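You operate a simulated robot arm through the tools that you are given. There is no shell and no other tool. Be economical: measure what you need, move in short steps, check, and stop when the job is done.

Carry out the task below with a simulated two-armed robot. There is one attempt and no reset: what you move stays moved.

JOB
Pick up the blue shackle with one hand, pass it to the other hand and put it on the top of the white stand. Set down upright: blue shackle.

Only the result counts: the job must be done as asked and must still hold three seconds after the hand-in. Knocking over, shifting, dropping, spilling or breaking anything else fails it.

ROBOT AND FRAMES
Two 7-joint arms with two-finger parallel grippers on one trunk, on a base that drives. Base frame: it is fixed to the floor where the robot stands at the start and does not move with it; the origin is under the middle of the robot, x ahead of it, y to its left, z up. Lengths are in m, angles in degrees, forces in N, time in s.
The left shoulder is at the start at [0.05, 0.209, 1.196], the right one opposite. With the tool pointing down near the work surface each hand reaches from about 0.1 to 0.9 m from the robot's upright axis, wherever it stands, measured 20 degrees to its own side. Places, roughly: blue shackle (9x2x11 cm) [0.5, 0, 0.8]; top of the white stand [-0.8, -1.4, 0.4]. Payload 4.4 kg a hand.
The TCP of each hand is the grasp point between the finger pads, 0.023 m short of the fingertips. In the tool frame z runs along the fingers and y along their closing line. Largest opening 0.094 m; finger width 0.038, thickness 0.01; the body of the gripper, 0.054 by 0.096 m, starts 0.039 m behind the TCP.
Orientation is that of the tool frame in the base frame, as a unit quaternion [w, x, y, z]. With the fingers straight down and closing along the base's y, the tool's x points along the base's -x, its y along +y and its z along -z.

CONTROLS
- The arms move only by the tool move_arm. It takes "left_series", "right_series" or both (then of equal length, played together; a hand with none holds still); each is text: rows parted by semicolons, each of 7 numbers parted by spaces: the finger opening in mm, from 0 to 94, then the shift along the tool's x, y, z in mm, then the turn, a rotation vector about the tool's x, y, z in degrees. In form: fingers dx dy dz rx ry rz; .... A call has 1 to 12 rows; each row shifts and turns the commanded pose from where the row before left it, along the tool's axes as they then stand. Rows are played at 5 a second. More than 0.05 m and 8.6 degrees between two rows, or a gripper value outside its range, and nothing of the call is played. A pose out of reach is approached as far as the arm can. The call stops where the force on the tool passes 40 N (or 10 N more than at its start, if that is more) or the arm is blocked; 0.2 s more then pass. Each finger travels about 0.108 m/s and halts on what it meets, pressing with about 34 N; the grip force reading is that of the motor and also rises with nothing between the fingers. The clock runs only during rows and for 0.2 s after the last one: add rows that do not move to give the fingers time. It gives the time, the measured TCP pose, the force on the tool (base axes), the opening and the grip force at its end, in the units of the frame above (readings bear some noise), with the torque about the TCP (base axes, N m) and any sound that the robot's microphone picked up.
- Cameras (640 x 400 px; columns grow to the right, rows downward): "scene" is now at [0.1606, 0.0109, 1.3516]; the picture's right is [0.13, -0.99, 0.00], its down [-0.58, -0.08, -0.81] and it looks along [0.80, 0.11, -0.59] (base axes); focal length 276 px, centre (320, 200). "left" rides on the left gripper at [0.086, -0.016, -0.074] in its tool frame; the picture's right is [0.18, 0.98, 0.00], its down [-0.58, 0.11, -0.81] and it looks along [-0.79, 0.15, 0.59] (tool axes); focal length 243 px, centre (320, 200). "right" rides on the right gripper at [0.086, 0.016, -0.074] in its tool frame; the picture's right is [-0.18, 0.98, 0.00], its down [-0.58, -0.11, -0.81] and it looks along [-0.79, -0.15, 0.59] (tool axes); focal length 243 px, centre (320, 200). There is no depth. A picture from a camera that has moved, and an enlarged one, comes with that camera's place and axes in the base frame and with its lens. The place of the scene camera against the robot may be out by one fixed shift of up to 0.025 m in any direction.
- get_image(camera): a new picture of that camera. It takes no simulated time.
- slide_trunk(by): slides the trunk up (or, below 0, down) by that many m; the arms and the scene camera ride with it, the base frame stays. It gives what a move gives, with no picture.
- roll_base(legs): drives the robot by 1 to 6 legs, each [ahead, left, turn to the left] in m, m and degrees, along the robot's own axes; the way and the turn of a leg run together, so that a leg with both is an arc; at most 1.5 m and 180 degrees a leg. The arms and the cameras ride along, it lands a little off, and it stops where it bumps. It gives what a move gives.
- turn_head(pan, tilt): turns the head with the scene camera to pan (to the left, within 80 degrees either way) and tilt (down, from -29 to 69), counted from straight ahead of the robot. It gives what a move gives.
- zoom(camera, box): a new picture of the part [left, top, right, bottom] of that camera's present view, enlarged. It takes no simulated time.
- sign_off(): hands the job in; it is judged then, once.

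Work in short steps. Places have to be worked out from the pictures, the camera data and where the tool is seen: move nearer, look again, correct. Check each grasp and each placing, and mend what went wrong. You have 120 turns and 88 pictures in all, those below and enlarged ones among them. Open the grippers and draw the arms clear of the work before you hand the job in, unless the task says otherwise; then end with one line.

The tools are called after "Emit:" as name(argument=value, ...) on one line, values as JSON. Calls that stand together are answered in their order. move_arm: Moves the arms, as the interface text tells. Its arguments: {"type":"object","properties":{"left_series":{"type":"string"},"right_series":{"type":"string"}},"required":[]} The other tools are called the same way: slide_trunk (by) slides the trunk up or down; roll_base (legs) drives the base; turn_head (pan, tilt) turns the head that bears the scene camera; get_image (camera) takes a picture; zoom (camera, box) takes an enlarged picture of a part of a camera's view; sign_off () hands the job in.

At the start:

```text
time: 0.0
left_tool_pos: [0.6451, 0.2912, 1.0159]
left_orientation: [0.0, 0.0, 1.0, 0.0]
left_contact_force: [0.0, -0.7, 0.1]
left_wrist_torque: [-0.03, 0.02, -0.02]
left_opening: 0.094
left_finger_force: 0.0
right_tool_pos: [0.6776, -0.2048, 1.0434]
right_orientation: [0.0, 0.0, 1.0, -0.001]
right_contact_force: [-0.2, 0.5, 0.5]
right_wrist_torque: [-0.01, -0.03, -0.01]
right_opening: 0.094
right_finger_force: 0.1
trunk travel left (down, up): [-0.275, 0.288]
robot x, y, heading: [0.0021, -0.0002, -0.0]
head pan, tilt: [7.7, 36.0]
```

scene: 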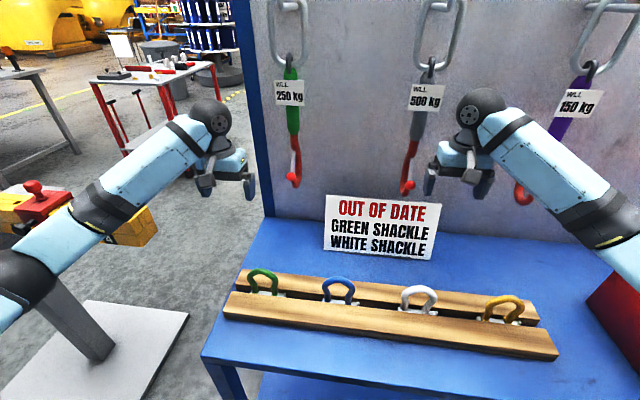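
right: 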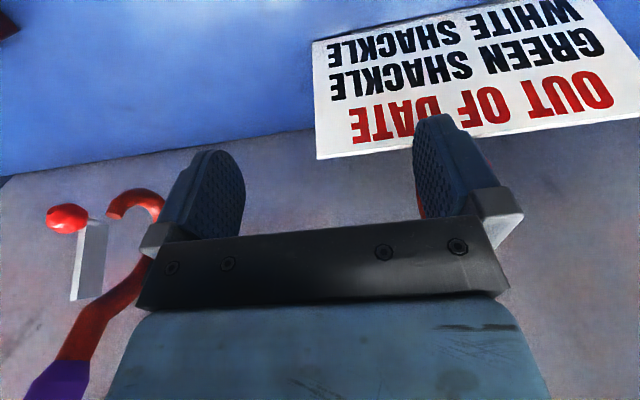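
left: 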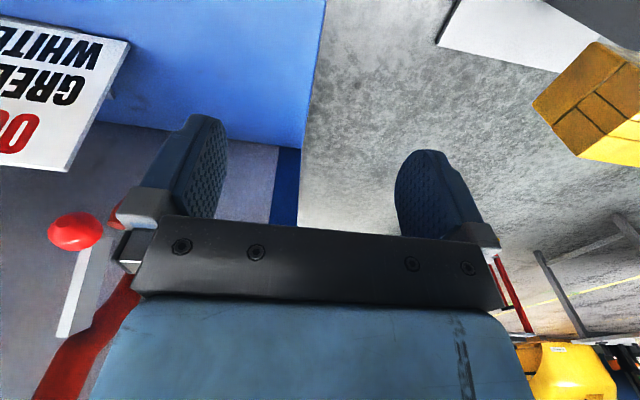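

I'll zoom on the rack to see how the shackles stand.

Emit:
zoom(camera="scene", box=[220, 240, 460, 390])

Emit:
turn_head(pan=-80, tilt=30)

Emit:
get_image(camera="scene")

```text
2.67 times, centred on (340, 315) of scene
camera zoom: at [0.1606, 0.0109, 1.3516], right [0.13, -0.99, 0.0], down [-0.58, -0.08, -0.81], along [0.8, 0.11, -0.59], focal length 736 px, centre (267, -107)
```

zoom: 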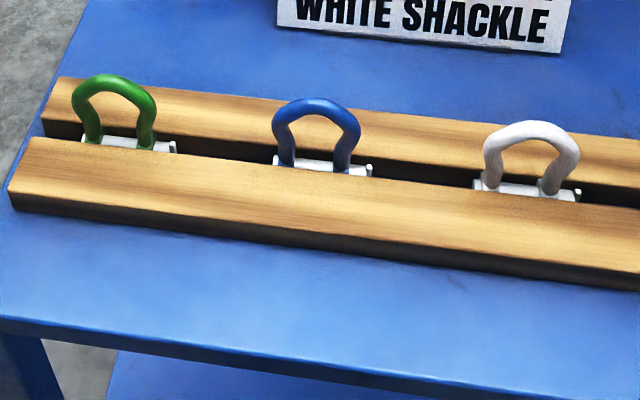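

```text
time: 1.6
left_tool_pos: [0.6449, 0.2913, 1.0161]
left_orientation: [0.0, 0.0, 1.0, 0.001]
left_contact_force: [-0.1, -0.5, 0.1]
left_wrist_torque: [0.03, -0.02, 0.02]
left_opening: 0.0939
left_finger_force: 0.1
right_tool_pos: [0.6781, -0.2032, 1.0436]
right_orientation: [0.001, 0.0, 1.0, 0.0]
right_contact_force: [0.1, 0.2, 0.5]
right_wrist_torque: [-0.01, 0.03, -0.02]
right_opening: 0.0943
right_finger_force: 0.0
trunk travel left (down, up): [-0.275, 0.288]
robot x, y, heading: [-0.0007, 0.0024, 0.2]
head pan, tilt: [-80.0, 30.0]
```

```text
83 pictures are left
camera scene: at [0.0897, -0.09, 1.3609], right [-0.98, -0.17, 0.0], down [-0.09, 0.49, -0.87], along [0.15, -0.85, -0.5], focal length 276 px, centre (320, 200)
```

scene: 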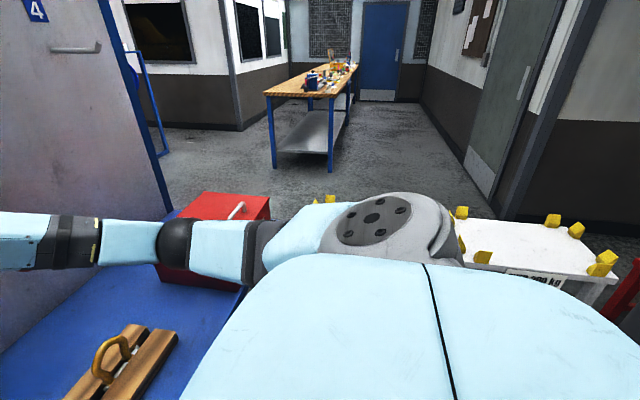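

The blue shackle stands bow-up with its bow plane along y, at about x 0.55, y 0.02. I plan to grip the left shoulder of the bow with the left hand tilted 45°, and later the right shoulder with the right hand tilted the other way. First I turn the left wrist so the fingers close along x, and look ahead.

Emit:
move_arm(left_series="94 0 0 0 0 0 -7.5;94 0 0 0 0 0 -7.5;94 0 0 0 0 0 -7.5;94 0 0 0 0 0 -7.5;94 0 0 0 0 0 -7.5;94 0 0 0 0 0 -7.5;94 0 0 0 0 0 -7.5;94 0 0 0 0 0 -7.5;94 0 0 0 0 0 -7.5;94 0 0 0 0 0 -7.5;94 0 0 0 0 0 -7.5;94 0 0 0 0 0 -7.5")

Emit:
turn_head(pan=0, tilt=45)

Emit:
move_arm(left_series="94 0 12 0 0 7.5 0;94 0 12 0 0 7.5 0;94 0 12 0 0 7.5 0;94 0 12 0 0 7.5 0;94 0 12 0 0 7.5 0;94 0 12 0 0 7.5 0;94 0 10 0 0 0 0;94 0 10 0 0 0 0")

Emit:
get_image(camera="scene")

Emit:
get_image(camera="left")

```text
time: 4.2
left_tool_pos: [0.6452, 0.2915, 1.017]
left_orientation: [0.0, 0.708, -0.706, 0.0]
left_contact_force: [0.4, -0.5, 0.0]
left_wrist_torque: [0.02, -0.03, 0.02]
left_opening: 0.094
left_finger_force: 0.1
right_tool_pos: [0.6782, -0.2036, 1.0442]
right_orientation: [0.0, 0.0, 1.0, 0.0]
right_contact_force: [0.6, -0.1, 0.8]
right_wrist_torque: [-0.02, 0.0, 0.01]
right_opening: 0.0939
right_finger_force: 0.1
trunk travel left (down, up): [-0.275, 0.288]
robot x, y, heading: [-0.0024, -0.0023, 0.3]
head pan, tilt: [-80.0, 30.0]
```

```text
time: 5.8
left_tool_pos: [0.6453, 0.2915, 1.0171]
left_orientation: [-0.001, -0.707, 0.707, -0.001]
left_contact_force: [-0.1, -0.1, -0.1]
left_wrist_torque: [0.01, 0.0, -0.03]
left_opening: 0.094
left_finger_force: 0.0
right_tool_pos: [0.6774, -0.2034, 1.0436]
right_orientation: [0.0, 0.0, 1.0, 0.0]
right_contact_force: [0.1, 1.3, -0.4]
right_wrist_torque: [-0.01, 0.06, -0.01]
right_opening: 0.094
right_finger_force: 0.0
trunk travel left (down, up): [-0.275, 0.288]
robot x, y, heading: [0.0019, 0.0028, -0.1]
head pan, tilt: [0.0, 45.0]
```

```text
time: 7.5
left_tool_pos: [0.5536, 0.2909, 1.0162]
left_orientation: [-0.272, -0.653, 0.653, -0.271]
left_contact_force: [0.0, -0.3, -0.1]
left_wrist_torque: [-0.02, -0.03, -0.06]
left_opening: 0.094
left_finger_force: 0.0
right_tool_pos: [0.6766, -0.2036, 1.0427]
right_orientation: [0.0, 0.0, 1.0, 0.0]
right_contact_force: [0.4, -0.5, 0.0]
right_wrist_torque: [0.03, -0.02, 0.0]
right_opening: 0.0941
right_finger_force: 0.1
trunk travel left (down, up): [-0.275, 0.288]
robot x, y, heading: [-0.0015, 0.0028, 0.1]
head pan, tilt: [0.0, 45.0]
```

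```text
82 pictures are left
camera scene: at [0.155, -0.0007, 1.3384], right [0.0, -1.0, 0.0], down [-0.71, 0.0, -0.71], along [0.71, 0.0, -0.71], focal length 276 px, centre (320, 200)
```

scene: 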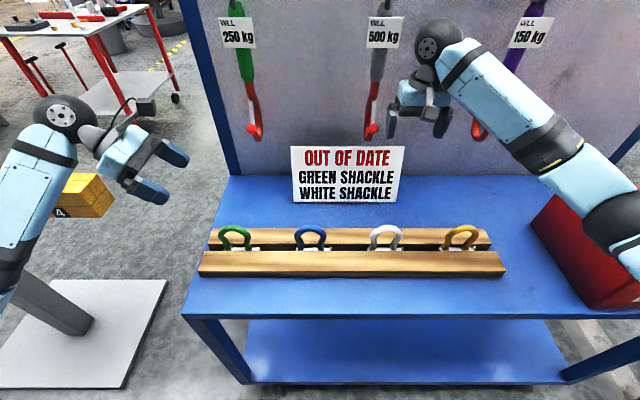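

```text
81 pictures are left
camera left: at [0.5689, 0.2828, 1.1299], right [-0.98, -0.13, 0.13], down [-0.11, 0.98, 0.16], along [-0.15, 0.14, -0.98], focal length 243 px, centre (320, 200)
```

left: 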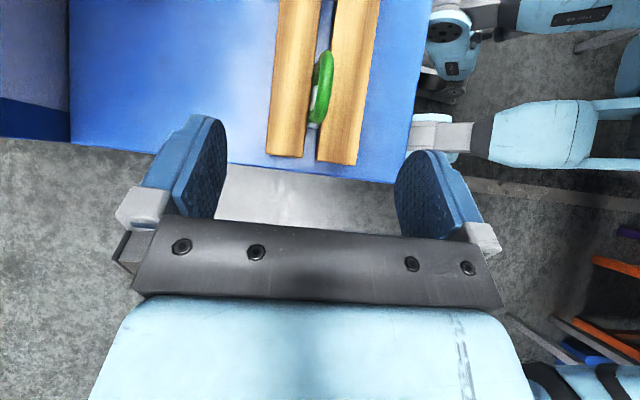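

The green shackle shows at x≈0.543, y≈0.18 from both cameras, so the blue one is at about x 0.544, y 0.022. I bring the left hand part of the way along its approach line and look again.

Emit:
move_arm(left_series="70 25 5 0 0 0 0;70 25 5 0 0 0 0;70 0 0 40 0 0 0;70 0 0 40 0 0 0;70 0 0 40 0 0 0;70 0 0 40 0 0 0")

Emit:
get_image(camera="left")

Emit:
zoom(camera="scene", box=[180, 120, 420, 270])

```text
time: 8.9
left_tool_pos: [0.5427, 0.1411, 0.9375]
left_orientation: [0.271, 0.654, -0.653, 0.27]
left_contact_force: [-0.5, 0.1, 0.2]
left_wrist_torque: [0.0, 0.0, 0.01]
left_opening: 0.0699
left_finger_force: 0.0
right_tool_pos: [0.6775, -0.2046, 1.0426]
right_orientation: [0.0, 0.0, 1.0, 0.0]
right_contact_force: [-0.2, 0.4, -0.1]
right_wrist_torque: [-0.03, -0.02, -0.04]
right_opening: 0.0942
right_finger_force: 0.0
trunk travel left (down, up): [-0.275, 0.288]
robot x, y, heading: [-0.0017, -0.0013, -0.1]
head pan, tilt: [0.0, 45.0]
```

```text
80 pictures are left
camera left: at [0.5592, 0.1328, 1.0509], right [-0.98, -0.13, 0.13], down [-0.11, 0.98, 0.16], along [-0.15, 0.14, -0.98], focal length 243 px, centre (320, 200)
```

left: 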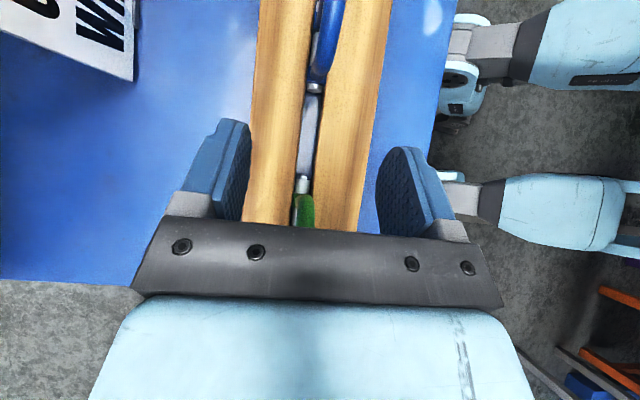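

```text
2.67 times, centred on (300, 195) of scene
camera zoom: at [0.1555, -0.0013, 1.3383], right [0.0, -1.0, 0.0], down [-0.71, 0.0, -0.71], along [0.71, 0.0, -0.71], focal length 736 px, centre (373, 213)
```

zoom: 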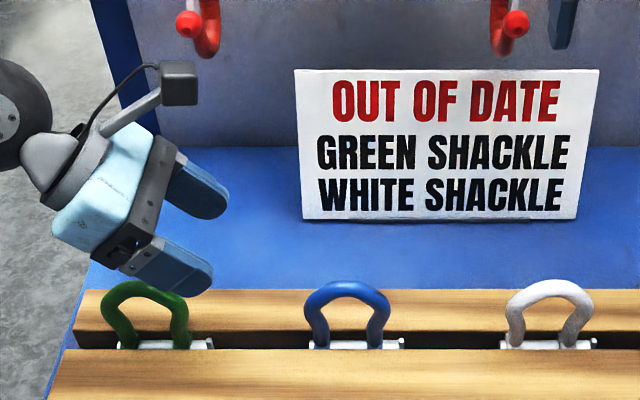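

Both views agree on blue near x 0.537, y 0.013 once corrected for the scene camera offset. I move 90 mm further along the approach and check again.

Emit:
move_arm(left_series="60 5 5 30 0 0 0;60 0 0 30 0 0 0;60 0 0 30 0 0 0")

Emit:
get_image(camera="left")

Emit:
zoom(camera="scene", box=[220, 160, 380, 260])

```text
time: 9.8
left_tool_pos: [0.5404, 0.0742, 0.8779]
left_orientation: [-0.271, -0.653, 0.653, -0.271]
left_contact_force: [-0.7, -0.4, 0.6]
left_wrist_torque: [0.0, -0.05, 0.01]
left_opening: 0.06
left_finger_force: 0.0
right_tool_pos: [0.6777, -0.2049, 1.043]
right_orientation: [0.0, 0.0, 1.0, 0.0]
right_contact_force: [0.0, -0.3, 0.0]
right_wrist_torque: [-0.01, -0.04, 0.01]
right_opening: 0.0939
right_finger_force: 0.1
trunk travel left (down, up): [-0.275, 0.288]
robot x, y, heading: [-0.0014, -0.0007, 0.2]
head pan, tilt: [0.0, 45.0]
```

```text
78 pictures are left
camera left: at [0.556, 0.0658, 0.9914], right [-0.98, -0.13, 0.13], down [-0.11, 0.98, 0.16], along [-0.15, 0.14, -0.98], focal length 243 px, centre (320, 200)
```

left: 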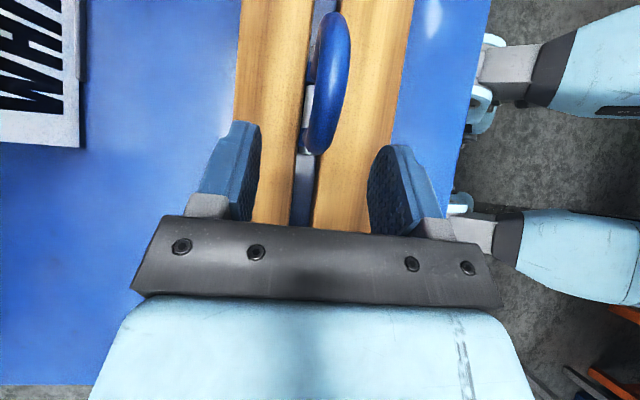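

```text
4.00 times, centred on (300, 210) of scene
camera zoom: at [0.1555, -0.0014, 1.3383], right [0.0, -1.0, 0.0], down [-0.71, 0.0, -0.71], along [0.71, 0.0, -0.71], focal length 1104 px, centre (400, 160)
```

zoom: 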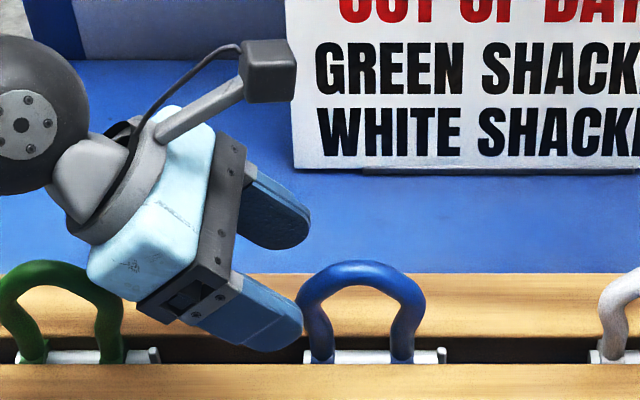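

Triangulating both views, the bow top is at about z 0.874, y 0.022, x 0.537, and the shoulder is about 34 mm ahead along the tool axis. I advance and close.

Emit:
move_arm(left_series="60 -3 3 17 0 0 0;60 0 0 17 0 0 0;60 0 0 0 0 0 0")

Emit:
get_image(camera="left")

Emit:
zoom(camera="scene", box=[220, 160, 380, 260])

```text
time: 10.6
left_tool_pos: [0.5366, 0.0536, 0.8524]
left_orientation: [0.27, 0.654, -0.653, 0.27]
left_contact_force: [-0.3, 0.0, -0.3]
left_wrist_torque: [-0.01, 0.01, 0.0]
left_opening: 0.0601
left_finger_force: 0.0
right_tool_pos: [0.6769, -0.2033, 1.0434]
right_orientation: [0.0, 0.0, 1.0, -0.001]
right_contact_force: [-0.2, 0.4, -0.7]
right_wrist_torque: [-0.02, 0.0, 0.01]
right_opening: 0.094
right_finger_force: 0.1
trunk travel left (down, up): [-0.275, 0.288]
robot x, y, heading: [0.0014, 0.0014, -0.0]
head pan, tilt: [0.0, 45.0]
```

```text
76 pictures are left
camera left: at [0.5518, 0.0439, 0.9659], right [-0.98, -0.13, 0.13], down [-0.11, 0.98, 0.16], along [-0.15, 0.14, -0.98], focal length 243 px, centre (320, 200)
```

left: 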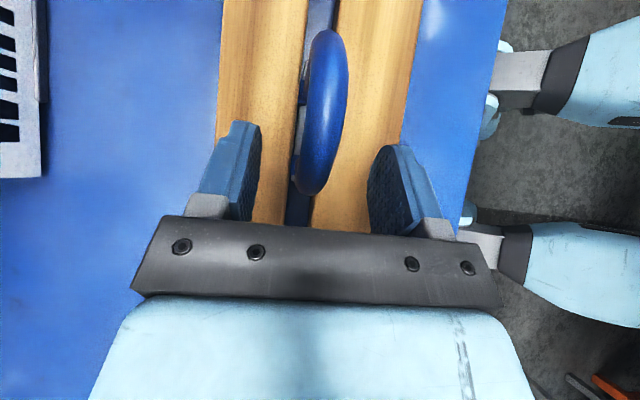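

```text
4.00 times, centred on (300, 210) of scene
camera zoom: at [0.1552, -0.0007, 1.3383], right [0.0, -1.0, 0.0], down [-0.71, 0.0, -0.71], along [0.71, 0.0, -0.71], focal length 1104 px, centre (400, 160)
```

zoom: 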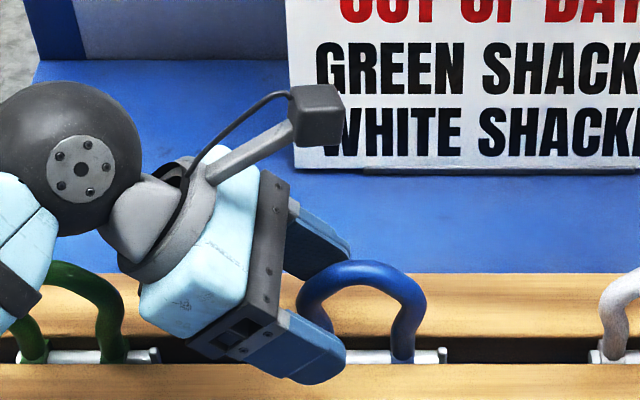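

The bow's left shoulder lies between the pads, roughly centred. I close and check.

Emit:
move_arm(left_series="30 0 0 0 0 0 0;15 0 0 0 0 0 0;0 0 0 0 0 0 0;0 0 0 0 0 0 0;0 0 0 0 0 0 0")

Emit:
get_image(camera="left")

Emit:
zoom(camera="scene", box=[220, 160, 380, 260])

```text
time: 11.8
left_tool_pos: [0.5382, 0.0528, 0.8531]
left_orientation: [0.271, 0.653, -0.653, 0.271]
left_contact_force: [25.9, -2.1, 1.4]
left_wrist_torque: [-0.08, -1.28, -0.22]
left_opening: 0.0148
left_finger_force: 33.7
right_tool_pos: [0.6786, -0.205, 1.0416]
right_orientation: [-0.001, -0.001, 1.0, 0.0]
right_contact_force: [0.0, -0.5, 0.4]
right_wrist_torque: [0.03, 0.04, 0.0]
right_opening: 0.0942
right_finger_force: 0.0
trunk travel left (down, up): [-0.275, 0.288]
robot x, y, heading: [-0.0019, -0.0022, -0.2]
head pan, tilt: [0.0, 45.0]
```

```text
74 pictures are left
camera left: at [0.554, 0.0443, 0.9657], right [-0.98, -0.13, 0.13], down [-0.11, 0.98, 0.16], along [-0.15, 0.14, -0.98], focal length 243 px, centre (320, 200)
```

left: 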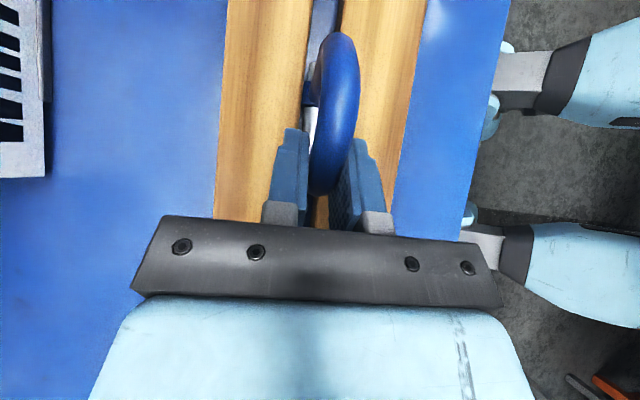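

```text
4.00 times, centred on (300, 210) of scene
camera zoom: at [0.1575, -0.0011, 1.3381], right [0.0, -1.0, 0.0], down [-0.71, 0.0, -0.71], along [0.71, 0.0, -0.71], focal length 1104 px, centre (400, 160)
```

zoom: 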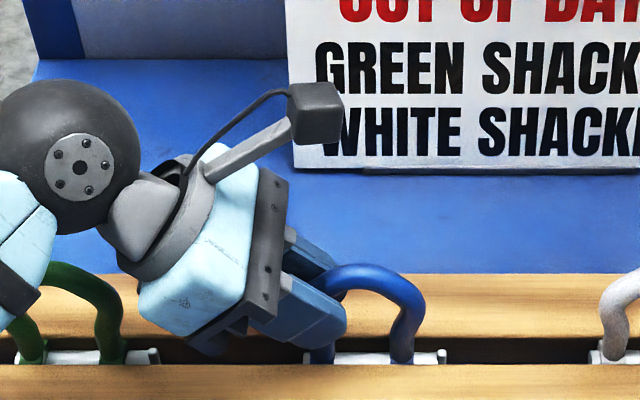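

It's gripped (14.8 mm opening), but with a 26 N side force along +x, so the grip is off-centre. I relieve it by shifting 2 mm toward +x.

Emit:
move_arm(left_series="0 0 -1 0 0 0 0;0 0 -1 0 0 0 0;0 0 0 0 0 0 0")

```text
time: 12.6
left_tool_pos: [0.5376, 0.0523, 0.8523]
left_orientation: [0.27, 0.654, -0.653, 0.271]
left_contact_force: [20.7, -1.0, 7.4]
left_wrist_torque: [-0.05, -0.99, -0.16]
left_opening: 0.0148
left_finger_force: 34.3
right_tool_pos: [0.6782, -0.205, 1.0425]
right_orientation: [0.001, 0.0, 1.0, 0.0]
right_contact_force: [0.7, 1.1, 0.0]
right_wrist_torque: [-0.01, -0.03, 0.0]
right_opening: 0.094
right_finger_force: 0.0
trunk travel left (down, up): [-0.275, 0.288]
robot x, y, heading: [0.0009, -0.0033, -0.1]
head pan, tilt: [0.0, 45.0]
```

The force falls about 2.5 N per mm, so I shift 6 mm more in the same direction.

Emit:
move_arm(left_series="0 0 -2 0 0 0 0;0 0 -2 0 0 0 0;0 0 -2 0 0 0 0;0 0 0 0 0 0 0")

```text
time: 13.6
left_tool_pos: [0.541, 0.0518, 0.8527]
left_orientation: [-0.272, -0.653, 0.654, -0.269]
left_contact_force: [-6.1, -1.5, 1.5]
left_wrist_torque: [-0.35, 0.35, 0.02]
left_opening: 0.0145
left_finger_force: 34.1
right_tool_pos: [0.676, -0.2043, 1.0437]
right_orientation: [0.001, -0.001, 1.0, 0.0]
right_contact_force: [0.5, -1.1, -0.1]
right_wrist_torque: [0.03, -0.01, 0.01]
right_opening: 0.0941
right_finger_force: 0.0
trunk travel left (down, up): [-0.275, 0.288]
robot x, y, heading: [0.0004, -0.0026, 0.1]
head pan, tilt: [0.0, 45.0]
```

The side load is nearly gone. I lift straight up in small steps.

Emit:
move_arm(left_series="0 7 0 -7 0 0 0;0 7 0 -7 0 0 0;0 7 0 -7 0 0 0;0 7 0 -7 0 0 0;0 14 0 -14 0 0 0;0 14 0 -14 0 0 0;0 14 0 -14 0 0 0")

Emit:
get_image(camera="scene")

```text
time: 15.2
left_tool_pos: [0.5425, 0.0525, 0.9515]
left_orientation: [0.27, 0.654, -0.653, 0.27]
left_contact_force: [-0.5, -0.1, -3.8]
left_wrist_torque: [0.11, 0.03, 0.02]
left_opening: 0.0146
left_finger_force: 34.3
right_tool_pos: [0.6774, -0.2037, 1.0438]
right_orientation: [0.0, 0.0, 1.0, 0.0]
right_contact_force: [0.6, -0.2, -0.6]
right_wrist_torque: [0.02, 0.0, 0.05]
right_opening: 0.0942
right_finger_force: 0.0
trunk travel left (down, up): [-0.275, 0.288]
robot x, y, heading: [-0.0013, -0.0006, -0.1]
head pan, tilt: [0.0, 45.0]
```

```text
72 pictures are left
camera scene: at [0.1554, -0.0011, 1.3383], right [0.0, -1.0, 0.0], down [-0.71, 0.0, -0.71], along [0.71, 0.0, -0.71], focal length 276 px, centre (320, 200)
```

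scene: 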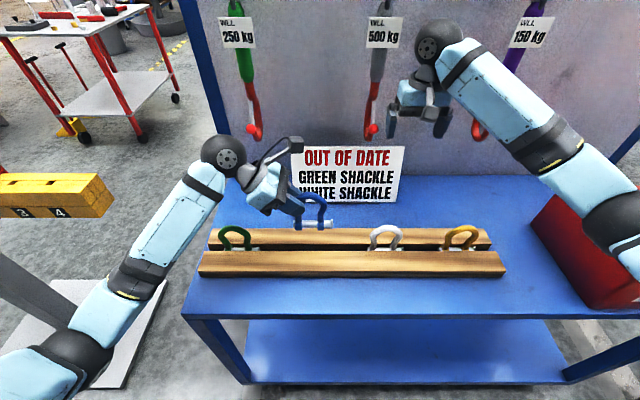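

The shackle came up cleanly (about 4 N). I raise it another 100 mm and pull it 90 mm toward the robot, away from the sign and chains, while turning the right hand so its fingers close along x with its camera outward.

Emit:
move_arm(left_series="0 12 0 -12 0 0 0;0 12 0 -12 0 0 0;0 12 0 -12 0 0 0;0 12 0 -12 0 0 0;0 12 0 -12 0 0 0;0 12 0 -12 0 0 0;0 0 15 0 0 0 0;0 0 15 0 0 0 0;0 0 15 0 0 0 0;0 0 15 0 0 0 0;0 0 15 0 0 0 0;0 0 15 0 0 0 0", right_series="94 15 0 0 0 0 -7.5;94 15 0 0 0 0 -7.5;94 15 0 0 0 0 -7.5;94 15 0 0 0 0 -7.5;94 15 0 0 0 0 -7.5;94 15 0 0 0 0 -7.5;94 15 0 0 0 0 -7.5;94 15 0 0 0 0 -7.5;94 15 0 0 0 0 -7.5;94 15 0 0 0 0 -7.5;94 15 0 0 0 0 -7.5;94 15 0 0 0 0 -7.5")

Emit:
get_image(camera="scene")

```text
time: 17.8
left_tool_pos: [0.4529, 0.0531, 1.0539]
left_orientation: [-0.271, -0.653, 0.654, -0.271]
left_contact_force: [0.7, 0.1, -4.4]
left_wrist_torque: [0.1, -0.01, 0.01]
left_opening: 0.0148
left_finger_force: 33.3
right_tool_pos: [0.5543, -0.3125, 1.043]
right_orientation: [0.0, 0.707, -0.707, -0.001]
right_contact_force: [0.1, 0.5, 0.0]
right_wrist_torque: [-0.02, 0.01, 0.0]
right_opening: 0.094
right_finger_force: 0.1
trunk travel left (down, up): [-0.275, 0.288]
robot x, y, heading: [-0.0007, -0.0006, 0.2]
head pan, tilt: [0.0, 45.0]
```

```text
71 pictures are left
camera scene: at [0.1549, -0.0012, 1.3384], right [0.0, -1.0, 0.0], down [-0.71, 0.0, -0.71], along [0.71, 0.0, -0.71], focal length 276 px, centre (320, 200)
```

scene: 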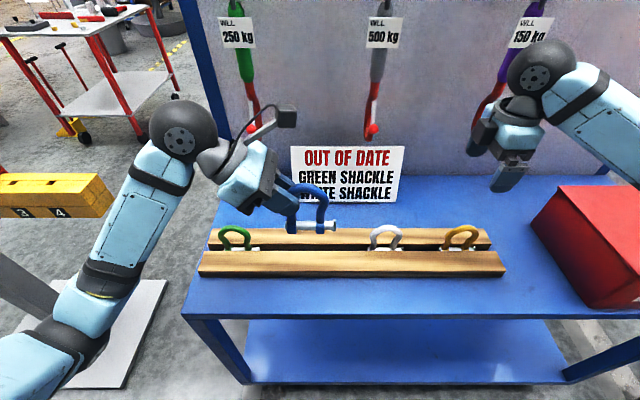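

The right hand is turned as wanted. I zoom in to measure the held shackle relative to the left hand.

Emit:
zoom(camera="scene", box=[240, 150, 400, 250])

Emit:
move_arm(right_series="70 0 15 0 0 -7.5 0;70 0 15 0 0 -7.5 0;70 0 15 0 0 -7.5 0;70 0 15 0 0 -7.5 0;70 0 15 0 0 -7.5 0;70 0 15 0 0 0 0;70 0 9 0 0 0 0")

Emit:
get_image(camera="right")

```text
4.00 times, centred on (320, 200) of scene
camera zoom: at [0.1549, -0.0012, 1.3384], right [0.0, -1.0, 0.0], down [-0.71, 0.0, -0.71], along [0.71, 0.0, -0.71], focal length 1104 px, centre (320, 200)
```

zoom: 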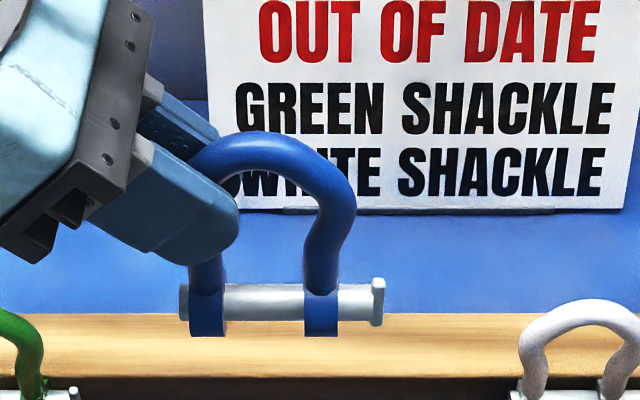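

```text
time: 19.4
left_tool_pos: [0.452, 0.0531, 1.0541]
left_orientation: [0.27, 0.653, -0.653, 0.27]
left_contact_force: [-0.1, 0.7, -3.5]
left_wrist_torque: [0.1, -0.02, -0.02]
left_opening: 0.0144
left_finger_force: 34.1
right_tool_pos: [0.4554, -0.3086, 1.0436]
right_orientation: [0.228, -0.669, 0.669, 0.228]
right_contact_force: [0.0, -0.3, -0.6]
right_wrist_torque: [-0.03, -0.03, 0.04]
right_opening: 0.0703
right_finger_force: 0.1
trunk travel left (down, up): [-0.275, 0.288]
robot x, y, heading: [-0.006, -0.0001, 0.2]
head pan, tilt: [0.0, 45.0]
```

```text
69 pictures are left
camera right: at [0.4397, -0.4239, 1.0504], right [-0.98, 0.15, 0.11], down [0.11, -0.03, 0.99], along [0.15, 0.99, 0.01], focal length 243 px, centre (320, 200)
```

right: 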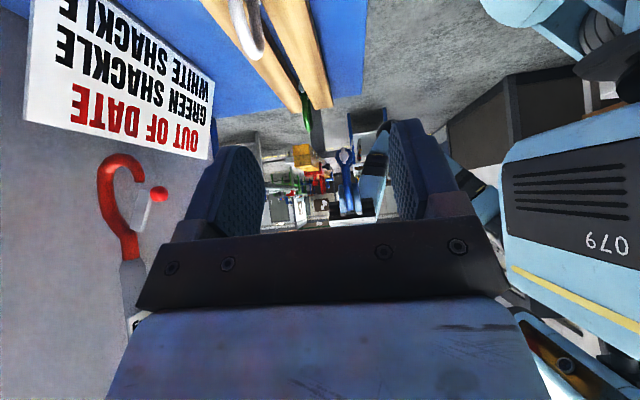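

The shackle's bow centre is at about (y 0.025, z 1.040) and its base is 88 mm below the left TCP. I aim the right TCP at (−0.004, 1.068) on the right shoulder, and first go to a standoff on that approach line.

Emit:
move_arm(right_series="60 -32 3 0 0 0 0;60 -32 0 0 0 0 0;60 -32 0 0 0 0 0;60 -32 0 0 0 0 0;60 -32 0 0 0 0 0;60 -32 0 0 0 0 0;60 -32 0 0 0 0 0;60 -32 0 0 0 0 0;60 0 0 40 0 0 0;60 0 0 40 0 0 0")

Emit:
get_image(camera="scene")

Emit:
get_image(camera="right")

```text
time: 21.6
left_tool_pos: [0.4528, 0.0539, 1.0548]
left_orientation: [0.27, 0.654, -0.653, 0.27]
left_contact_force: [-0.1, -0.2, -3.4]
left_wrist_torque: [0.11, 0.0, 0.0]
left_opening: 0.0146
left_finger_force: 34.1
right_tool_pos: [0.4548, -0.0574, 1.1373]
right_orientation: [-0.227, 0.67, -0.669, -0.227]
right_contact_force: [0.4, 0.0, 0.1]
right_wrist_torque: [-0.02, 0.01, 0.0]
right_opening: 0.0599
right_finger_force: 0.2
trunk travel left (down, up): [-0.275, 0.288]
robot x, y, heading: [0.0016, 0.0038, 0.0]
head pan, tilt: [0.0, 45.0]
```

```text
68 pictures are left
camera scene: at [0.1558, 0.0, 1.3383], right [0.0, -1.0, 0.0], down [-0.71, 0.0, -0.71], along [0.71, 0.0, -0.71], focal length 276 px, centre (320, 200)
```

scene: 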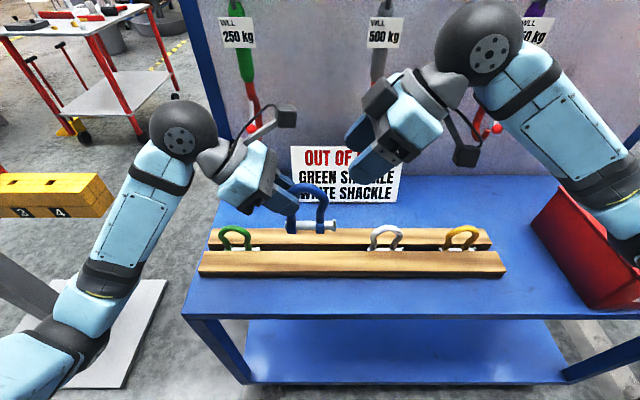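

```text
67 pictures are left
camera right: at [0.4392, -0.1714, 1.1445], right [-0.98, 0.15, 0.11], down [0.11, -0.03, 0.99], along [0.15, 0.99, 0.01], focal length 243 px, centre (320, 200)
```

right: 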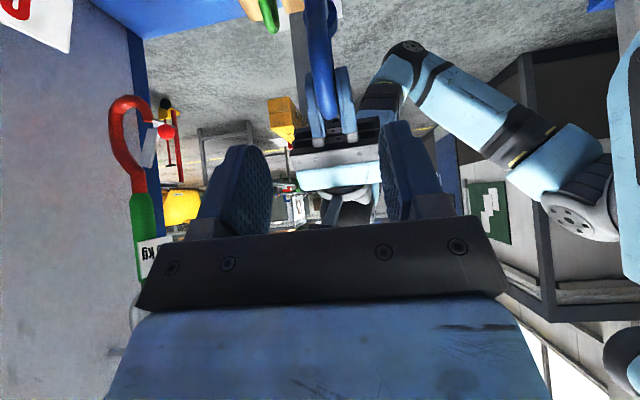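

The shackle is centred between the right fingers. I advance 45 mm and check clearances.

Emit:
move_arm(right_series="60 0 1 15 0 0 0;60 0 0 15 0 0 0;60 0 0 15 0 0 0")

Emit:
zoom(camera="scene", box=[240, 100, 480, 250])

Emit:
get_image(camera="left")

```text
time: 22.4
left_tool_pos: [0.4525, 0.0534, 1.0537]
left_orientation: [0.271, 0.654, -0.653, 0.27]
left_contact_force: [0.5, -0.3, -2.3]
left_wrist_torque: [0.14, 0.02, -0.02]
left_opening: 0.015
left_finger_force: 33.7
right_tool_pos: [0.4541, -0.0312, 1.0995]
right_orientation: [-0.227, 0.67, -0.669, -0.228]
right_contact_force: [-0.7, 0.3, 0.1]
right_wrist_torque: [-0.02, -0.01, -0.01]
right_opening: 0.0599
right_finger_force: 0.0
trunk travel left (down, up): [-0.275, 0.288]
robot x, y, heading: [-0.0, -0.0011, 0.2]
head pan, tilt: [0.0, 45.0]
```

```text
2.67 times, centred on (360, 175) of scene
camera zoom: at [0.1557, -0.0007, 1.3383], right [0.0, -1.0, 0.0], down [-0.71, 0.0, -0.71], along [0.71, 0.0, -0.71], focal length 736 px, centre (213, 267)
```

zoom: 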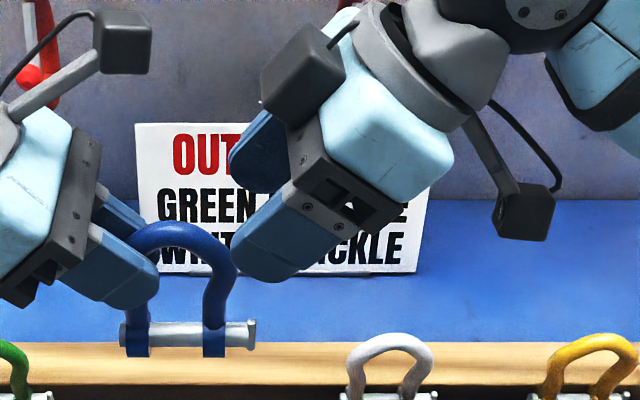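

```text
65 pictures are left
camera left: at [0.4689, 0.0453, 1.1678], right [-0.98, -0.13, 0.13], down [-0.11, 0.98, 0.16], along [-0.15, 0.14, -0.98], focal length 243 px, centre (320, 200)
```

left: 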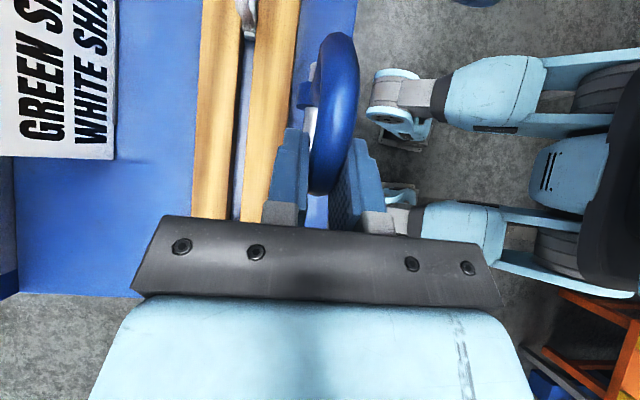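

Clearances look good: 4 cm between the gripper parts. I advance the last 40 mm.

Emit:
move_arm(right_series="60 -2 1 14 0 0 0;60 0 0 13 0 0 0;60 0 0 13 0 0 0")

Emit:
zoom(camera="scene", box=[240, 100, 480, 250])

Emit:
get_image(camera="right")

Emit:
get_image(camera="left")

```text
time: 23.1
left_tool_pos: [0.4528, 0.0551, 1.0541]
left_orientation: [-0.271, -0.653, 0.653, -0.27]
left_contact_force: [0.0, 0.2, -3.9]
left_wrist_torque: [0.12, 0.0, -0.02]
left_opening: 0.0146
left_finger_force: 34.1
right_tool_pos: [0.4523, -0.0057, 1.069]
right_orientation: [-0.228, 0.669, -0.669, -0.228]
right_contact_force: [-0.1, -0.1, 0.0]
right_wrist_torque: [-0.01, -0.01, 0.03]
right_opening: 0.0599
right_finger_force: 0.0
trunk travel left (down, up): [-0.275, 0.288]
robot x, y, heading: [0.0039, -0.0017, -0.0]
head pan, tilt: [0.0, 45.0]
```

```text
2.67 times, centred on (360, 175) of scene
camera zoom: at [0.1556, -0.0006, 1.3383], right [0.0, -1.0, 0.0], down [-0.71, 0.0, -0.71], along [0.71, 0.0, -0.71], focal length 736 px, centre (213, 267)
```

zoom: 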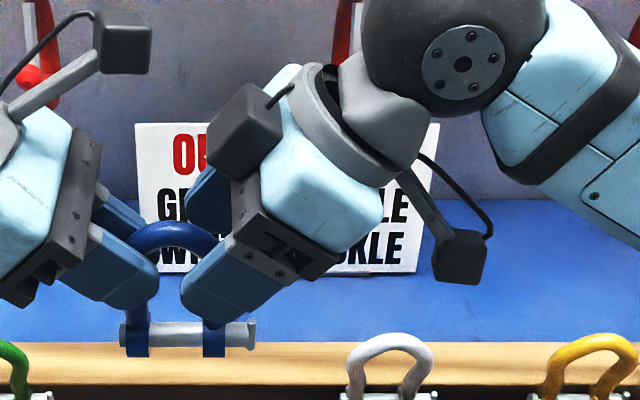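

```text
63 pictures are left
camera right: at [0.4365, -0.1192, 1.0761], right [-0.98, 0.15, 0.11], down [0.11, -0.03, 0.99], along [0.15, 0.99, 0.01], focal length 243 px, centre (320, 200)
```

right: 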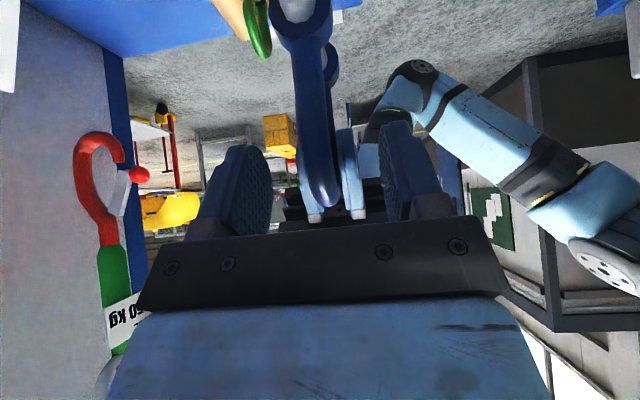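

```text
62 pictures are left
camera left: at [0.4688, 0.0454, 1.1678], right [-0.98, -0.13, 0.13], down [-0.11, 0.98, 0.16], along [-0.15, 0.14, -0.98], focal length 243 px, centre (320, 200)
```

left: 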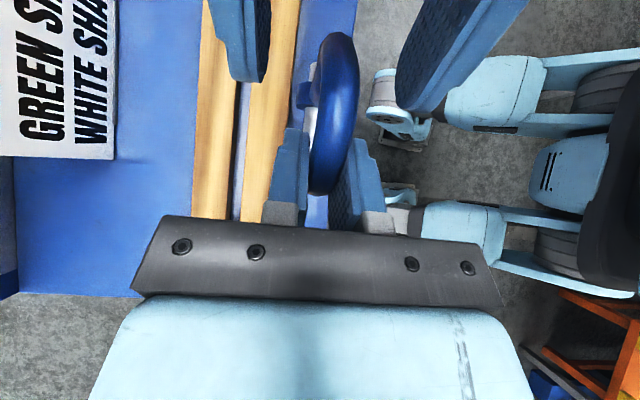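

Everything is centred with a 13 mm gap between the two sets of fingers. I close the right hand.

Emit:
move_arm(right_series="30 0 0 0 0 0 0;18 0 0 0 0 0 0;0 0 0 0 0 0 0;0 0 0 0 0 0 0;0 0 0 0 0 0 0")

Emit:
zoom(camera="scene", box=[240, 150, 400, 250])

Emit:
get_image(camera="right")

```text
time: 24.4
left_tool_pos: [0.4522, 0.054, 1.0531]
left_orientation: [-0.271, -0.653, 0.654, -0.27]
left_contact_force: [-5.2, -0.8, -2.1]
left_wrist_torque: [0.07, -0.08, -0.11]
left_opening: 0.0147
left_finger_force: 33.5
right_tool_pos: [0.4525, -0.0051, 1.0694]
right_orientation: [0.227, -0.67, 0.67, 0.227]
right_contact_force: [5.4, 0.3, 0.6]
right_wrist_torque: [-0.02, 0.03, -0.2]
right_opening: 0.0147
right_finger_force: 34.5
trunk travel left (down, up): [-0.275, 0.288]
robot x, y, heading: [0.0011, 0.0002, -0.1]
head pan, tilt: [0.0, 45.0]
```

```text
4.00 times, centred on (320, 200) of scene
camera zoom: at [0.1555, -0.0009, 1.3383], right [0.0, -1.0, 0.0], down [-0.71, 0.0, -0.71], along [0.71, 0.0, -0.71], focal length 1104 px, centre (320, 200)
```

zoom: 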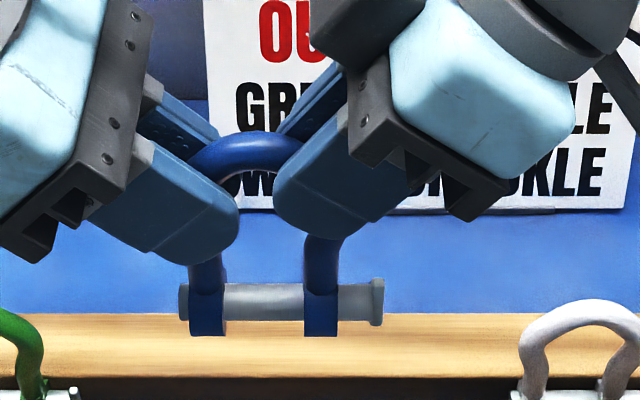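

```text
60 pictures are left
camera right: at [0.4365, -0.1195, 1.0762], right [-0.98, 0.15, 0.11], down [0.11, -0.03, 0.99], along [0.15, 0.99, 0.01], focal length 243 px, centre (320, 200)
```

right: 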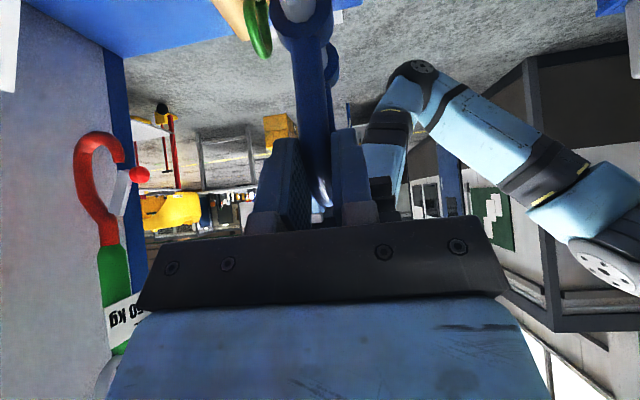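

Both hands hold it. I open the left hand, keeping the right closed, and back the left hand away along its own axis.

Emit:
move_arm(left_series="30 0 0 0 0 0 0;60 0 0 0 0 0 0;60 0 0 0 0 0 0;60 0 0 -20 0 0 0;60 0 0 -30 0 0 0;60 0 0 -40 0 0 0;60 0 0 -40 0 0 0;60 0 0 -40 0 0 0;60 0 0 -40 0 0 0")

Emit:
zoom(camera="scene", box=[240, 150, 400, 250])

Emit:
get_image(camera="left")

```text
time: 26.4
left_tool_pos: [0.4516, 0.1998, 1.2018]
left_orientation: [0.271, 0.653, -0.653, 0.271]
left_contact_force: [0.9, 0.8, -0.1]
left_wrist_torque: [0.01, 0.01, -0.02]
left_opening: 0.0602
left_finger_force: 0.1
right_tool_pos: [0.4521, -0.0048, 1.0693]
right_orientation: [-0.227, 0.67, -0.67, -0.226]
right_contact_force: [0.2, -0.9, -0.7]
right_wrist_torque: [-0.11, 0.0, 0.01]
right_opening: 0.015
right_finger_force: 33.8
trunk travel left (down, up): [-0.275, 0.288]
robot x, y, heading: [-0.0003, 0.0049, -0.3]
head pan, tilt: [0.0, 45.0]
```

```text
4.00 times, centred on (320, 200) of scene
camera zoom: at [0.1548, -0.0004, 1.3383], right [0.0, -1.0, 0.0], down [-0.71, 0.0, -0.71], along [0.71, 0.0, -0.71], focal length 1104 px, centre (320, 200)
```

zoom: 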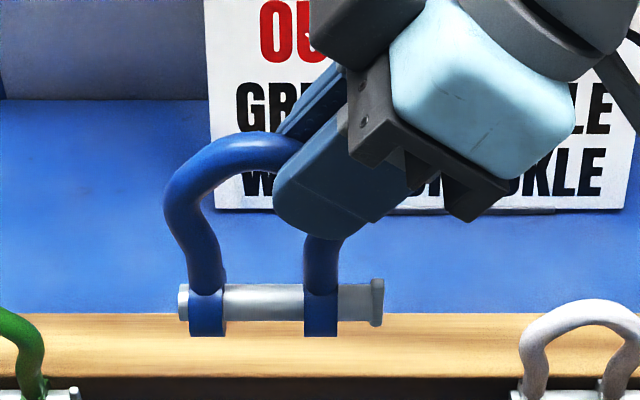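

```text
58 pictures are left
camera left: at [0.4662, 0.1915, 1.3157], right [-0.98, -0.13, 0.13], down [-0.11, 0.98, 0.16], along [-0.15, 0.14, -0.98], focal length 243 px, centre (320, 200)
```

left: 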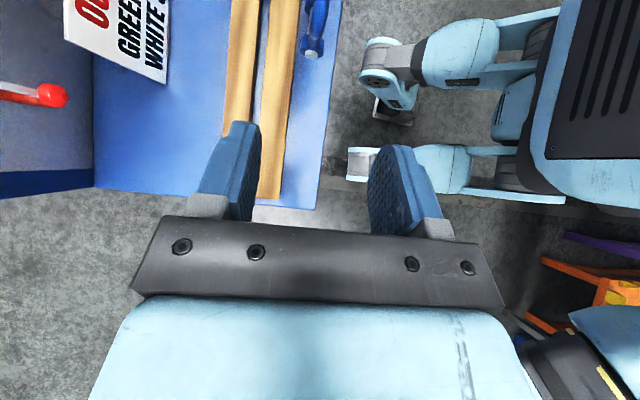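

The right hand now holds the shackle alone. Before driving I look to both sides.

Emit:
turn_head(pan=-80, tilt=15)

Emit:
get_image(camera="scene")

Emit:
turn_head(pan=80, tilt=30)

Emit:
get_image(camera="scene")

```text
time: 27.9
left_tool_pos: [0.4512, 0.1994, 1.2007]
left_orientation: [0.27, 0.654, -0.653, 0.271]
left_contact_force: [0.6, -1.1, -0.3]
left_wrist_torque: [-0.01, -0.01, -0.03]
left_opening: 0.0601
left_finger_force: 0.1
right_tool_pos: [0.451, -0.0054, 1.069]
right_orientation: [0.227, -0.669, 0.67, 0.227]
right_contact_force: [0.8, 0.3, 0.3]
right_wrist_torque: [-0.1, -0.01, 0.0]
right_opening: 0.0147
right_finger_force: 34.2
trunk travel left (down, up): [-0.275, 0.288]
robot x, y, heading: [-0.0005, 0.0014, 0.0]
head pan, tilt: [-80.0, 15.0]
```

```text
57 pictures are left
camera scene: at [0.0905, -0.0929, 1.3851], right [-0.98, -0.17, 0.0], down [-0.05, 0.26, -0.97], along [0.17, -0.95, -0.26], focal length 276 px, centre (320, 200)
```

scene: 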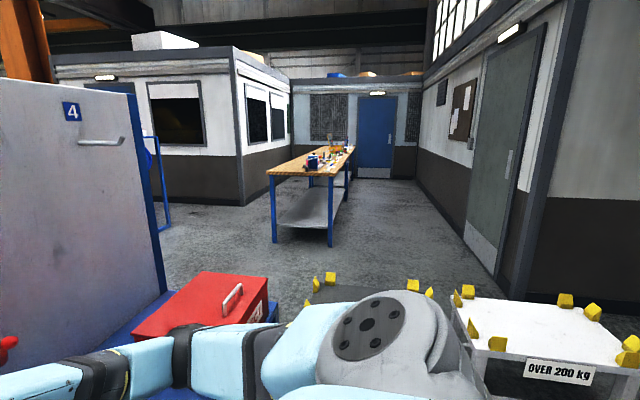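

```text
time: 30.3
left_tool_pos: [0.4503, 0.2009, 1.2019]
left_orientation: [0.271, 0.653, -0.653, 0.271]
left_contact_force: [-1.3, -1.1, 0.8]
left_wrist_torque: [-0.02, 0.0, -0.01]
left_opening: 0.0599
left_finger_force: 0.1
right_tool_pos: [0.4522, -0.0057, 1.0694]
right_orientation: [-0.227, 0.67, -0.67, -0.227]
right_contact_force: [-0.3, 0.5, 0.1]
right_wrist_torque: [-0.1, 0.01, 0.02]
right_opening: 0.0147
right_finger_force: 33.6
trunk travel left (down, up): [-0.275, 0.288]
robot x, y, heading: [-0.0035, 0.0012, 0.0]
head pan, tilt: [80.0, 30.0]
```

```text
56 pictures are left
camera scene: at [0.0899, 0.0882, 1.3609], right [0.98, -0.17, 0.0], down [-0.09, -0.49, -0.87], along [0.15, 0.85, -0.5], focal length 276 px, centre (320, 200)
```

scene: 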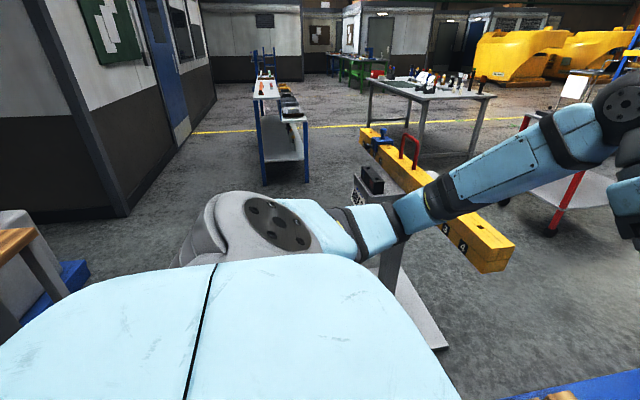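

There are two guided stands on the right: a white-topped one labelled "OVER 200 kg" and a darker one beside it. I don't know what is behind, so I turn 30° right in place (the hands stay clear above the table) and look.

Emit:
roll_base(legs=[[0, 0, -30]])

Emit:
turn_head(pan=-80, tilt=25)

Emit:
get_image(camera="scene")

```text
time: 32.2
left_tool_pos: [0.4891, -0.0525, 1.2012]
left_orientation: [-0.331, -0.463, 0.799, -0.192]
left_contact_force: [0.6, -0.1, 1.0]
left_wrist_torque: [-0.02, 0.02, -0.01]
left_opening: 0.0601
left_finger_force: 0.1
right_tool_pos: [0.3891, -0.2317, 1.0685]
right_orientation: [0.279, -0.474, 0.819, 0.161]
right_contact_force: [0.0, 0.1, 0.0]
right_wrist_torque: [-0.05, 0.05, -0.01]
right_opening: 0.015
right_finger_force: 34.3
trunk travel left (down, up): [-0.275, 0.288]
robot x, y, heading: [-0.0001, -0.003, -29.8]
head pan, tilt: [80.0, 30.0]
```

```text
time: 34.7
left_tool_pos: [0.4903, -0.0525, 1.2009]
left_orientation: [-0.331, -0.462, 0.8, -0.191]
left_contact_force: [0.1, 0.2, 0.6]
left_wrist_torque: [0.01, -0.01, 0.02]
left_opening: 0.0599
left_finger_force: 0.0
right_tool_pos: [0.3884, -0.2302, 1.0703]
right_orientation: [0.278, -0.475, 0.82, 0.161]
right_contact_force: [-0.2, 1.0, 0.1]
right_wrist_torque: [-0.11, 0.07, 0.03]
right_opening: 0.0149
right_finger_force: 33.9
trunk travel left (down, up): [-0.275, 0.288]
robot x, y, heading: [-0.0001, -0.0012, -29.9]
head pan, tilt: [-80.0, 25.0]
```

```text
55 pictures are left
camera scene: at [0.0338, -0.1213, 1.3689], right [-0.94, 0.34, 0.0], down [0.14, 0.4, -0.91], along [-0.31, -0.85, -0.42], focal length 276 px, centre (320, 200)
```

scene: 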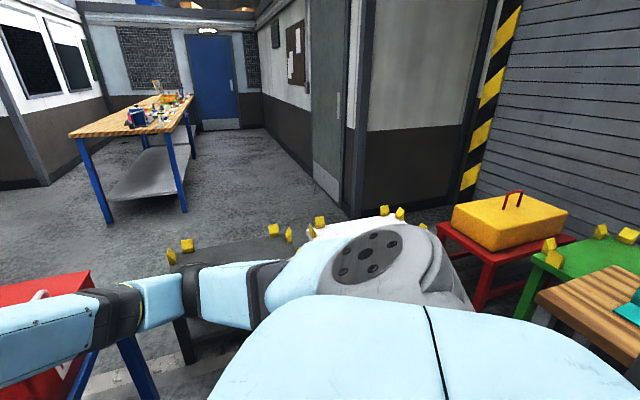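

Directly behind is a wooden table (x < −0.7), and there is a red bench and a green stand further round. I raise the trunk so the arms pass above everything, shift slightly right and back, then turn to face the white stand.

Emit:
slide_trunk(by=0.25)

Emit:
roll_base(legs=[[0.02, -0.335, 0], [0, 0, -40]])

Emit:
turn_head(pan=-60, tilt=35)

Emit:
get_image(camera="scene")

```text
time: 37.2
left_tool_pos: [0.491, -0.052, 1.4526]
left_orientation: [-0.332, -0.462, 0.8, -0.191]
left_contact_force: [0.7, -0.9, 0.0]
left_wrist_torque: [0.0, 0.05, 0.02]
left_opening: 0.0601
left_finger_force: 0.0
right_tool_pos: [0.3893, -0.2305, 1.3188]
right_orientation: [0.279, -0.475, 0.819, 0.162]
right_contact_force: [0.3, 1.1, 0.4]
right_wrist_torque: [0.01, 0.0, 0.0]
right_opening: 0.0
right_finger_force: 34.3
trunk travel left (down, up): [-0.525, 0.038]
robot x, y, heading: [0.0022, -0.0004, -29.8]
head pan, tilt: [-80.0, 25.0]
```

```text
time: 42.6
left_tool_pos: [0.1906, -0.6571, 1.4505]
left_orientation: [-0.376, -0.159, 0.91, -0.066]
left_contact_force: [0.5, 0.7, -0.6]
left_wrist_torque: [-0.01, 0.0, 0.01]
left_opening: 0.0599
left_finger_force: 0.1
right_tool_pos: [-0.0012, -0.728, 1.3189]
right_orientation: [0.316, -0.163, 0.933, 0.055]
right_contact_force: [-0.7, -0.5, 0.1]
right_wrist_torque: [0.01, 0.0, 0.01]
right_opening: 0.0001
right_finger_force: 33.9
trunk travel left (down, up): [-0.525, 0.038]
robot x, y, heading: [-0.1507, -0.3008, -70.2]
head pan, tilt: [-80.0, 25.0]
```

```text
time: 43.5
left_tool_pos: [0.1904, -0.6561, 1.4516]
left_orientation: [-0.377, -0.159, 0.91, -0.066]
left_contact_force: [0.1, -0.1, -0.7]
left_wrist_torque: [0.01, 0.01, 0.01]
left_opening: 0.0602
left_finger_force: 0.2
right_tool_pos: [-0.0013, -0.7275, 1.3195]
right_orientation: [0.317, -0.163, 0.933, 0.056]
right_contact_force: [0.7, 0.0, 0.4]
right_wrist_torque: [0.02, 0.01, 0.02]
right_opening: 0.0
right_finger_force: 34.3
trunk travel left (down, up): [-0.525, 0.038]
robot x, y, heading: [-0.1481, -0.2992, -70.2]
head pan, tilt: [-60.0, 35.0]
```

```text
54 pictures are left
camera scene: at [-0.1776, -0.4313, 1.6032], right [-0.76, 0.65, 0.0], down [0.37, 0.44, -0.82], along [-0.53, -0.63, -0.57], focal length 276 px, centre (320, 200)
```

scene: 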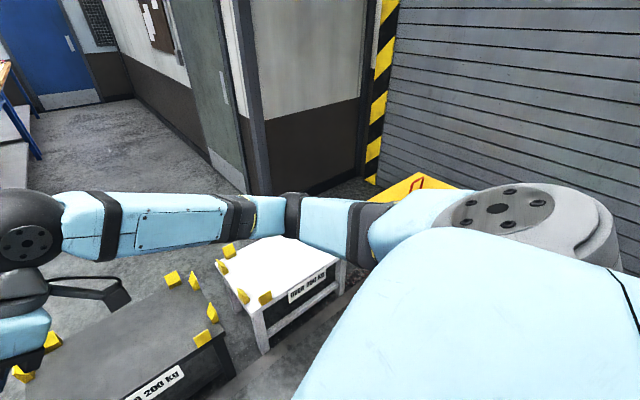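

The right opening reads 0: the shackle slipped out during the trunk slide. I need to find it, so I look back toward the work table and floor.

Emit:
turn_head(pan=65, tilt=50)

Emit:
get_image(camera="scene")

```text
time: 45.5
left_tool_pos: [0.1906, -0.6555, 1.4526]
left_orientation: [-0.377, -0.158, 0.91, -0.065]
left_contact_force: [-1.1, 0.7, -0.6]
left_wrist_torque: [-0.02, 0.03, -0.02]
left_opening: 0.0601
left_finger_force: 0.1
right_tool_pos: [-0.0022, -0.7254, 1.3192]
right_orientation: [0.316, -0.163, 0.933, 0.055]
right_contact_force: [-0.3, -0.5, 0.2]
right_wrist_torque: [-0.01, 0.0, 0.02]
right_opening: 0.0
right_finger_force: 33.8
trunk travel left (down, up): [-0.525, 0.038]
robot x, y, heading: [-0.1493, -0.3017, -70.1]
head pan, tilt: [65.0, 50.0]
```

```text
53 pictures are left
camera scene: at [-0.0439, -0.3711, 1.5814], right [-0.09, -1.0, 0.0], down [-0.76, 0.07, -0.64], along [0.64, -0.06, -0.77], focal length 276 px, centre (320, 200)
```

scene: 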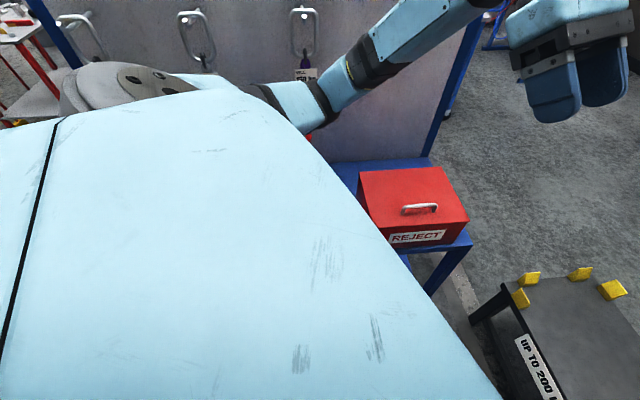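

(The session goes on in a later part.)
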